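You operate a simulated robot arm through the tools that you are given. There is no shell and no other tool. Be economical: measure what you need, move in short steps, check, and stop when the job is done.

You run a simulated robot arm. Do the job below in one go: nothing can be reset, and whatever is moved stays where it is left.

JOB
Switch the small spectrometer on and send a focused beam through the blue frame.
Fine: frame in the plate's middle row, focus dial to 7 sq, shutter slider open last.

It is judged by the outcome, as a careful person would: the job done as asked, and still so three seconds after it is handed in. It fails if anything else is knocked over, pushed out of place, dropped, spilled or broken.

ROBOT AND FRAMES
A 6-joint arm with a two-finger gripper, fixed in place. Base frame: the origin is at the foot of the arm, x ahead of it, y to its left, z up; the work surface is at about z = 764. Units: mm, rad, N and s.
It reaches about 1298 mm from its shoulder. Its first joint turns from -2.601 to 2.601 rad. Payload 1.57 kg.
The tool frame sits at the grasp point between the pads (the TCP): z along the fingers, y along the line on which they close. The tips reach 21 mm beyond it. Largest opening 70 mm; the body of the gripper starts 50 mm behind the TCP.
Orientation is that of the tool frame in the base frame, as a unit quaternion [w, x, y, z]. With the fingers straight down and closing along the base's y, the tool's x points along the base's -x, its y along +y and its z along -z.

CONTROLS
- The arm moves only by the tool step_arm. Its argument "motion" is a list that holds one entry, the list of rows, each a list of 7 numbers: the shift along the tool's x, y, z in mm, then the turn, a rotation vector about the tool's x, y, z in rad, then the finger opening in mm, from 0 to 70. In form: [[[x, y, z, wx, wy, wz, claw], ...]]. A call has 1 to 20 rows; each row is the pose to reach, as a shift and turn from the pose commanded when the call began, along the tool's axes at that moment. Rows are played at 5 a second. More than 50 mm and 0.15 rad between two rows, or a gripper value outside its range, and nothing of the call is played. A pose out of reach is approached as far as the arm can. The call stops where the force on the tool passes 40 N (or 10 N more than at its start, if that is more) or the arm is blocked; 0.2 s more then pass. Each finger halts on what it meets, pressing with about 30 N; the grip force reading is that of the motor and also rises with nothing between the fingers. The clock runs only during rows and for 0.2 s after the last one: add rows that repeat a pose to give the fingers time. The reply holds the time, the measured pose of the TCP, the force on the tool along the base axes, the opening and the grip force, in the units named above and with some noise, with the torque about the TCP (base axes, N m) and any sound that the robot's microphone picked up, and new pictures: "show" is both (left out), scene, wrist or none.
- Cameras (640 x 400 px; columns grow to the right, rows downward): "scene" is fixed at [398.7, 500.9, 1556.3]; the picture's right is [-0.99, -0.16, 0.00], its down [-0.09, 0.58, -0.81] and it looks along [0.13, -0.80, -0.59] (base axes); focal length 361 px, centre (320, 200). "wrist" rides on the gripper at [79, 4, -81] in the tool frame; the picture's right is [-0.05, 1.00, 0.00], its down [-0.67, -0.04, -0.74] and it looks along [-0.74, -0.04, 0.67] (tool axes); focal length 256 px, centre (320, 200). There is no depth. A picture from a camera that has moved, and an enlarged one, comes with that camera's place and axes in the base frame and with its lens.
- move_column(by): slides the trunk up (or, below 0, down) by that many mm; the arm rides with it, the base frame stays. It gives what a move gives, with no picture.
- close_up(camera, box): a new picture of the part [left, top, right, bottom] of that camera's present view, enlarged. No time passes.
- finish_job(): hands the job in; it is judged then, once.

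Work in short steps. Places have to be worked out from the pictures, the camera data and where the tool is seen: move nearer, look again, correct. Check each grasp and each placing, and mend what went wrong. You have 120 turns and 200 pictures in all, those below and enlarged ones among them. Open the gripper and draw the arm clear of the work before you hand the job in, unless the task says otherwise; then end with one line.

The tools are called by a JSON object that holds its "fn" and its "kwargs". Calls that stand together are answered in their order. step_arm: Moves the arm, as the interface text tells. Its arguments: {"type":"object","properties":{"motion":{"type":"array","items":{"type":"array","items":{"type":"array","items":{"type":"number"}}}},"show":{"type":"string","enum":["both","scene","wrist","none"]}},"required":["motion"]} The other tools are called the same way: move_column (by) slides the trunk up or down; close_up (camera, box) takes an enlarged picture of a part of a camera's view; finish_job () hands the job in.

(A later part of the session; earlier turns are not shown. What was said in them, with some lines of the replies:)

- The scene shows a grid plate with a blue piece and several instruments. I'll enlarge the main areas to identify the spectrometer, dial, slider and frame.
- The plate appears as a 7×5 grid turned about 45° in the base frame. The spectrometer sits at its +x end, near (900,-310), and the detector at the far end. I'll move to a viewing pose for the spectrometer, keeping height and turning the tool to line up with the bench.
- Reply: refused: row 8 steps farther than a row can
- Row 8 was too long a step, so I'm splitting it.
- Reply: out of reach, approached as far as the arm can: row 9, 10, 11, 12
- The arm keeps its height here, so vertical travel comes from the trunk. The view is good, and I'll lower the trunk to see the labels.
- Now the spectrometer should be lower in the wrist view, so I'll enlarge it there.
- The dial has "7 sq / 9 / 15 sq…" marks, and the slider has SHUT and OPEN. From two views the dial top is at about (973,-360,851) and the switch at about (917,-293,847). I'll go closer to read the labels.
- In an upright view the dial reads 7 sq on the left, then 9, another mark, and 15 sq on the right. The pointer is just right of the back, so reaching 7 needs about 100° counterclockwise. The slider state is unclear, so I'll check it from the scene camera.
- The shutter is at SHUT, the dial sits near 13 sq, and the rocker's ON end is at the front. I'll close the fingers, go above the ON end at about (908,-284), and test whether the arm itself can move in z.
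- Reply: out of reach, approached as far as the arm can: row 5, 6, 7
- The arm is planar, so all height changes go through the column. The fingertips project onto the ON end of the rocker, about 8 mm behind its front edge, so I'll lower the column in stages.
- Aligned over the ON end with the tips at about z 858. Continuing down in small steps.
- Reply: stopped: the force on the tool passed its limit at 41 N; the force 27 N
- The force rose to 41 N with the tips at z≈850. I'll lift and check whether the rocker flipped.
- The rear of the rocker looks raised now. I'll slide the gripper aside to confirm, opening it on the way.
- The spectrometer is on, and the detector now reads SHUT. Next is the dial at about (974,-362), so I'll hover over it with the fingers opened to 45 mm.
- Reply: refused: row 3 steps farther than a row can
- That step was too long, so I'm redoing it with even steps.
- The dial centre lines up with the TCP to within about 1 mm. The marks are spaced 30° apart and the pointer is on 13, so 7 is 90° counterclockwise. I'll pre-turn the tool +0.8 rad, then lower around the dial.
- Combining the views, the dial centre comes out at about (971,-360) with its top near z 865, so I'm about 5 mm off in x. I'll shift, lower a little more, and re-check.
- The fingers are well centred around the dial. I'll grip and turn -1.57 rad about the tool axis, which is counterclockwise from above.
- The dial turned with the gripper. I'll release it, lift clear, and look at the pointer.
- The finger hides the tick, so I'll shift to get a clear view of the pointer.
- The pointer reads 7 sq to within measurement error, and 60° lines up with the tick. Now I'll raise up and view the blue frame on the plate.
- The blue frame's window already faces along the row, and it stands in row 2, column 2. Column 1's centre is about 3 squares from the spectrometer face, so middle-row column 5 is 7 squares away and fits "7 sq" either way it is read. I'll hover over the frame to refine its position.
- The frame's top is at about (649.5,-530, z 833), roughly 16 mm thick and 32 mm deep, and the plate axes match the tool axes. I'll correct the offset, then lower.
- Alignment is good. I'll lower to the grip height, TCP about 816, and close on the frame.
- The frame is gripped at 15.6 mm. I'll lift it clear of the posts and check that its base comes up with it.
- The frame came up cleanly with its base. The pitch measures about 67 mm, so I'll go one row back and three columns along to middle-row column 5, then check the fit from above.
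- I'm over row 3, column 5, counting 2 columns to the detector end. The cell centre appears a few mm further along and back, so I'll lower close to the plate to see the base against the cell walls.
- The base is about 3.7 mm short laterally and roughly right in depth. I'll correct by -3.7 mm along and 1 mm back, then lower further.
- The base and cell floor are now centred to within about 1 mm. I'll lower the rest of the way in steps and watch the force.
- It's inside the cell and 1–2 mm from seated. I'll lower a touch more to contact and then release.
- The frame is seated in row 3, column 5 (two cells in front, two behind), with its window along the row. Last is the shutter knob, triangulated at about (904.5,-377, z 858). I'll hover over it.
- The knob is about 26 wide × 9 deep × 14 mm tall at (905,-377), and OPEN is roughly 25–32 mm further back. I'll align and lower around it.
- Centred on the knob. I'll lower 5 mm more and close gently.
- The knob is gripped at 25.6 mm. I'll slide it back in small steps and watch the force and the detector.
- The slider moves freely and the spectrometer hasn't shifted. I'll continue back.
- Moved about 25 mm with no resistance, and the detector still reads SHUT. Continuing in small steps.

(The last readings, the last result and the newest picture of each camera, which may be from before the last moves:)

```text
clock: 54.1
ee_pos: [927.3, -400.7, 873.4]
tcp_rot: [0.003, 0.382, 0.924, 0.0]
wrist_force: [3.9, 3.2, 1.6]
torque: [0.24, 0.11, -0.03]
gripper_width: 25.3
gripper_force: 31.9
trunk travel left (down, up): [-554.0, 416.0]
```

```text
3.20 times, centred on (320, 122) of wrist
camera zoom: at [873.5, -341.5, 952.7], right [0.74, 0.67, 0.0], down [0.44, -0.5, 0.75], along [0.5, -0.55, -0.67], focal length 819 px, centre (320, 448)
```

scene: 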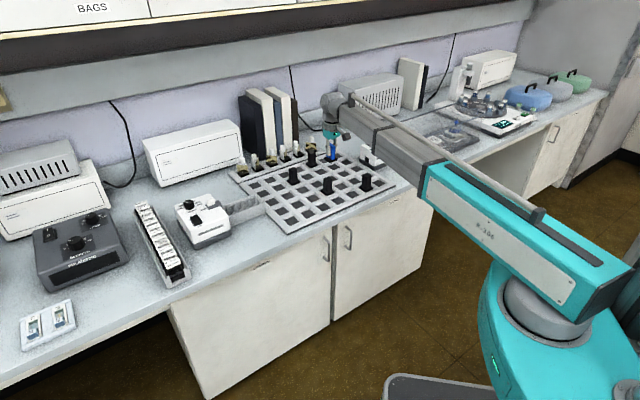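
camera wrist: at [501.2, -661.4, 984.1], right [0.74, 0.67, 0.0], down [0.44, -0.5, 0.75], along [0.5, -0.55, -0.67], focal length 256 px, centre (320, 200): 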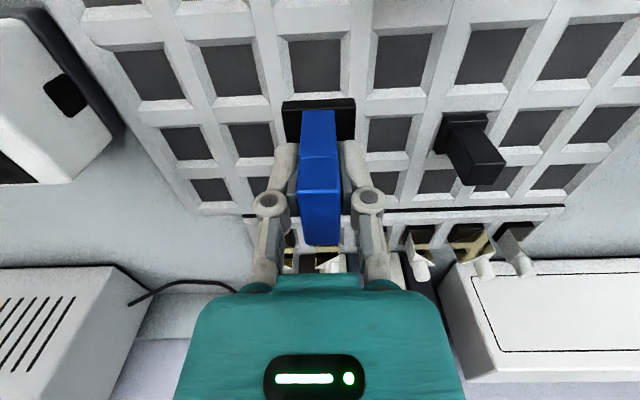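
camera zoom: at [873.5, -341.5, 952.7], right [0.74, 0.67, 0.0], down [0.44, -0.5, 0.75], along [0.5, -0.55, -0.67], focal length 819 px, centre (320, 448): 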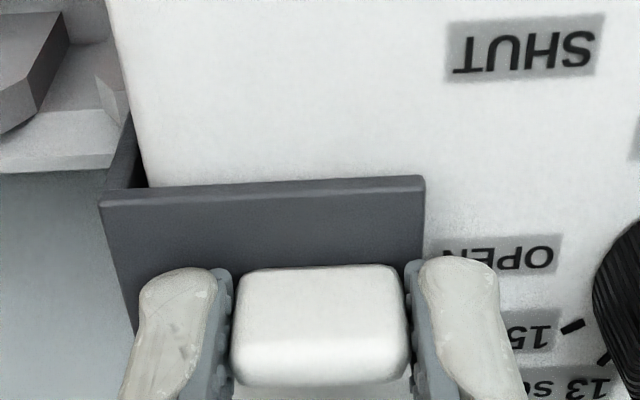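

The detector reads FOCUSED and a slight rise in force suggests the end stop is near. I'll nudge 1 mm more for margin, then release and lift clear.

{"fn": "step_arm", "kwargs": {"motion": [[[-1, 0, 0, 0, 0, 0, 22], [-1, 0, 0, 0, 0, 0, 22], [-1, 0, 0, 0, 0, 0, 30], [-1, 0, 0, 0, 0, 0, 45], [-1, 0, 0, 0, 0, 0, 45]]], "show": "none"}}

{"fn": "move_column", "kwargs": {"by": 150}}

{"fn": "step_arm", "kwargs": {"motion": [[[40, 0, 0, 0, 0, 0, 45], [80, 0, 0, 0, 0, 0, 45], [120, 0, 0, 0, 0, 0, 45], [160, 0, 0, 0, 0, 0, 70], [200, 0, 0, 0, 0, 0, 70], [200, 0, 0, 0, 0, 0, 70]]]}}

{"fn": "close_up", "kwargs": {"camera": "scene", "box": [340, 130, 420, 180]}}

{"fn": "close_up", "kwargs": {"camera": "scene", "box": [150, 130, 390, 280]}}

```text
clock: 55.4
ee_pos: [927.9, -402.9, 872.9]
tcp_rot: [0.001, 0.382, 0.924, 0.001]
wrist_force: [-0.1, -0.2, 0.6]
torque: [-0.03, -0.01, -0.01]
gripper_width: 44.9
gripper_force: 0.0
trunk travel left (down, up): [-554.0, 416.0]
```

```text
clock: 57.1
ee_pos: [927.6, -401.8, 1023.1]
tcp_rot: [0.002, 0.382, 0.924, 0.001]
wrist_force: [-1.4, -0.1, 0.7]
torque: [0.01, -0.02, 0.03]
gripper_width: 45.1
gripper_force: 0.1
trunk travel left (down, up): [-704.0, 266.0]
```

```text
clock: 58.5
ee_pos: [786.8, -260.4, 1022.9]
tcp_rot: [0.002, 0.382, 0.924, 0.0]
wrist_force: [0.5, 0.0, 0.0]
torque: [-0.05, -0.04, -0.05]
gripper_width: 70.3
gripper_force: 0.1
trunk travel left (down, up): [-704.0, 266.0]
camera wrist: at [733.8, -201.2, 1102.7], right [0.74, 0.67, 0.0], down [0.44, -0.5, 0.75], along [0.5, -0.55, -0.67], focal length 256 px, centre (320, 200)
```

scene: 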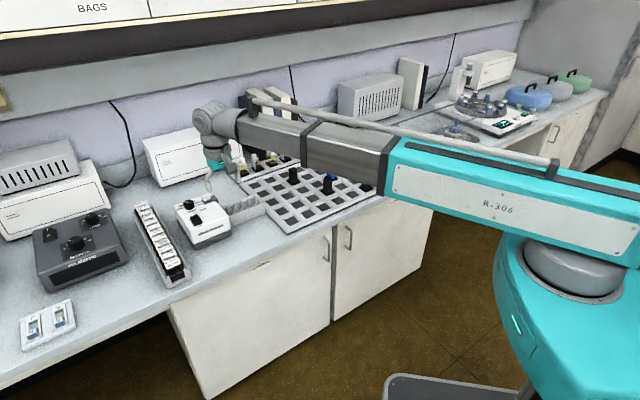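
wrist: 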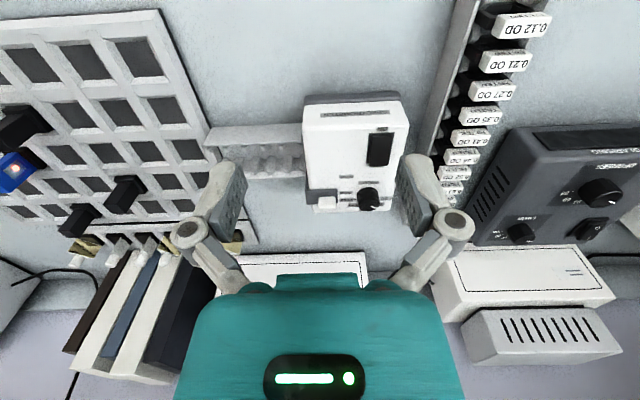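

```text
8.00 times, centred on (380, 155) of scene
camera zoom: at [398.7, 500.9, 1556.3], right [-0.99, -0.16, 0.0], down [-0.09, 0.58, -0.81], along [0.13, -0.8, -0.59], focal length 2885 px, centre (-160, 560)
```

zoom: 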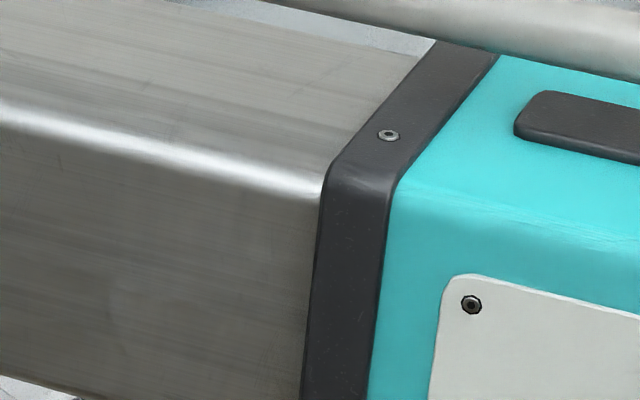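

```text
2.67 times, centred on (270, 205) of scene
camera zoom: at [398.7, 500.9, 1556.3], right [-0.99, -0.16, 0.0], down [-0.09, 0.58, -0.81], along [0.13, -0.8, -0.59], focal length 962 px, centre (453, 187)
```

zoom: 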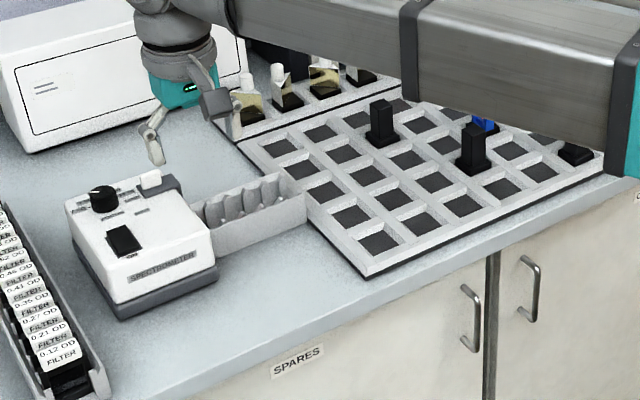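

The arm hides the detector, so I'll raise the column and move the gripper toward the front to see its reading and confirm nothing else moved.

{"fn": "move_column", "kwargs": {"by": 200}}

{"fn": "close_up", "kwargs": {"camera": "scene", "box": [220, 100, 460, 250]}}

{"fn": "close_up", "kwargs": {"camera": "scene", "box": [340, 130, 420, 180]}}

{"fn": "close_up", "kwargs": {"camera": "scene", "box": [150, 175, 230, 225]}}

```text
clock: 60.7
ee_pos: [787.2, -261.2, 1223.3]
tcp_rot: [0.002, 0.383, 0.924, 0.0]
wrist_force: [0.5, 0.7, 0.9]
torque: [0.0, 0.0, 0.01]
gripper_width: 70.1
gripper_force: 0.1
trunk travel left (down, up): [-904.0, 66.0]
```

```text
2.67 times, centred on (340, 175) of scene
camera zoom: at [398.7, 500.9, 1556.3], right [-0.99, -0.16, 0.0], down [-0.09, 0.58, -0.81], along [0.13, -0.8, -0.59], focal length 962 px, centre (267, 267)
```

zoom: 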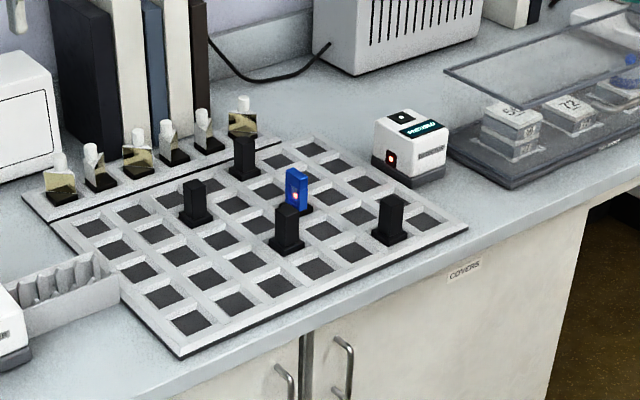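

```text
8.00 times, centred on (380, 155) of scene
camera zoom: at [398.7, 500.9, 1556.3], right [-0.99, -0.16, 0.0], down [-0.09, 0.58, -0.81], along [0.13, -0.8, -0.59], focal length 2885 px, centre (-160, 560)
```

zoom: 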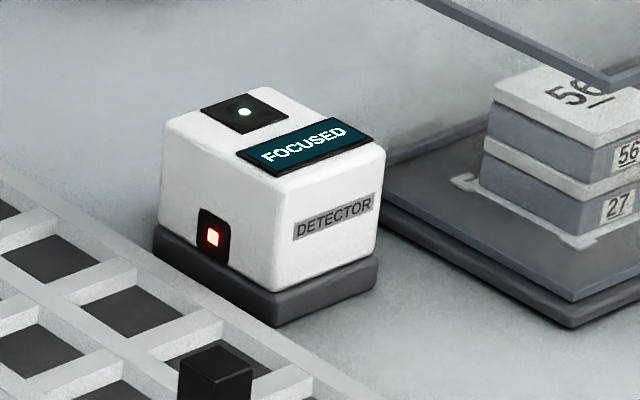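

```text
8.00 times, centred on (190, 200) of scene
camera zoom: at [398.7, 500.9, 1556.3], right [-0.99, -0.16, 0.0], down [-0.09, 0.58, -0.81], along [0.13, -0.8, -0.59], focal length 2885 px, centre (1360, 200)
```

zoom: 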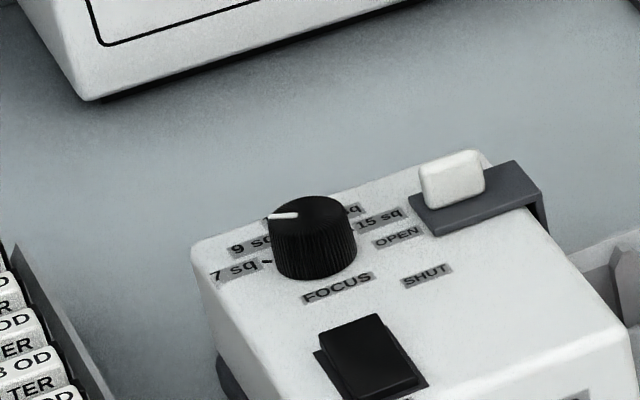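

The detector reads FOCUSED with the beam passing through the blue frame, everything else is in place, and the arm is clear with the gripper open. Handing in.

{"fn": "finish_job", "kwargs": {}}

```text
The job is handed in.
```

The spectrometer is on, the blue frame stands in the middle row (column 5), the focus dial is at 7 sq, and the shutter was opened last; the detector reads FOCUSED.
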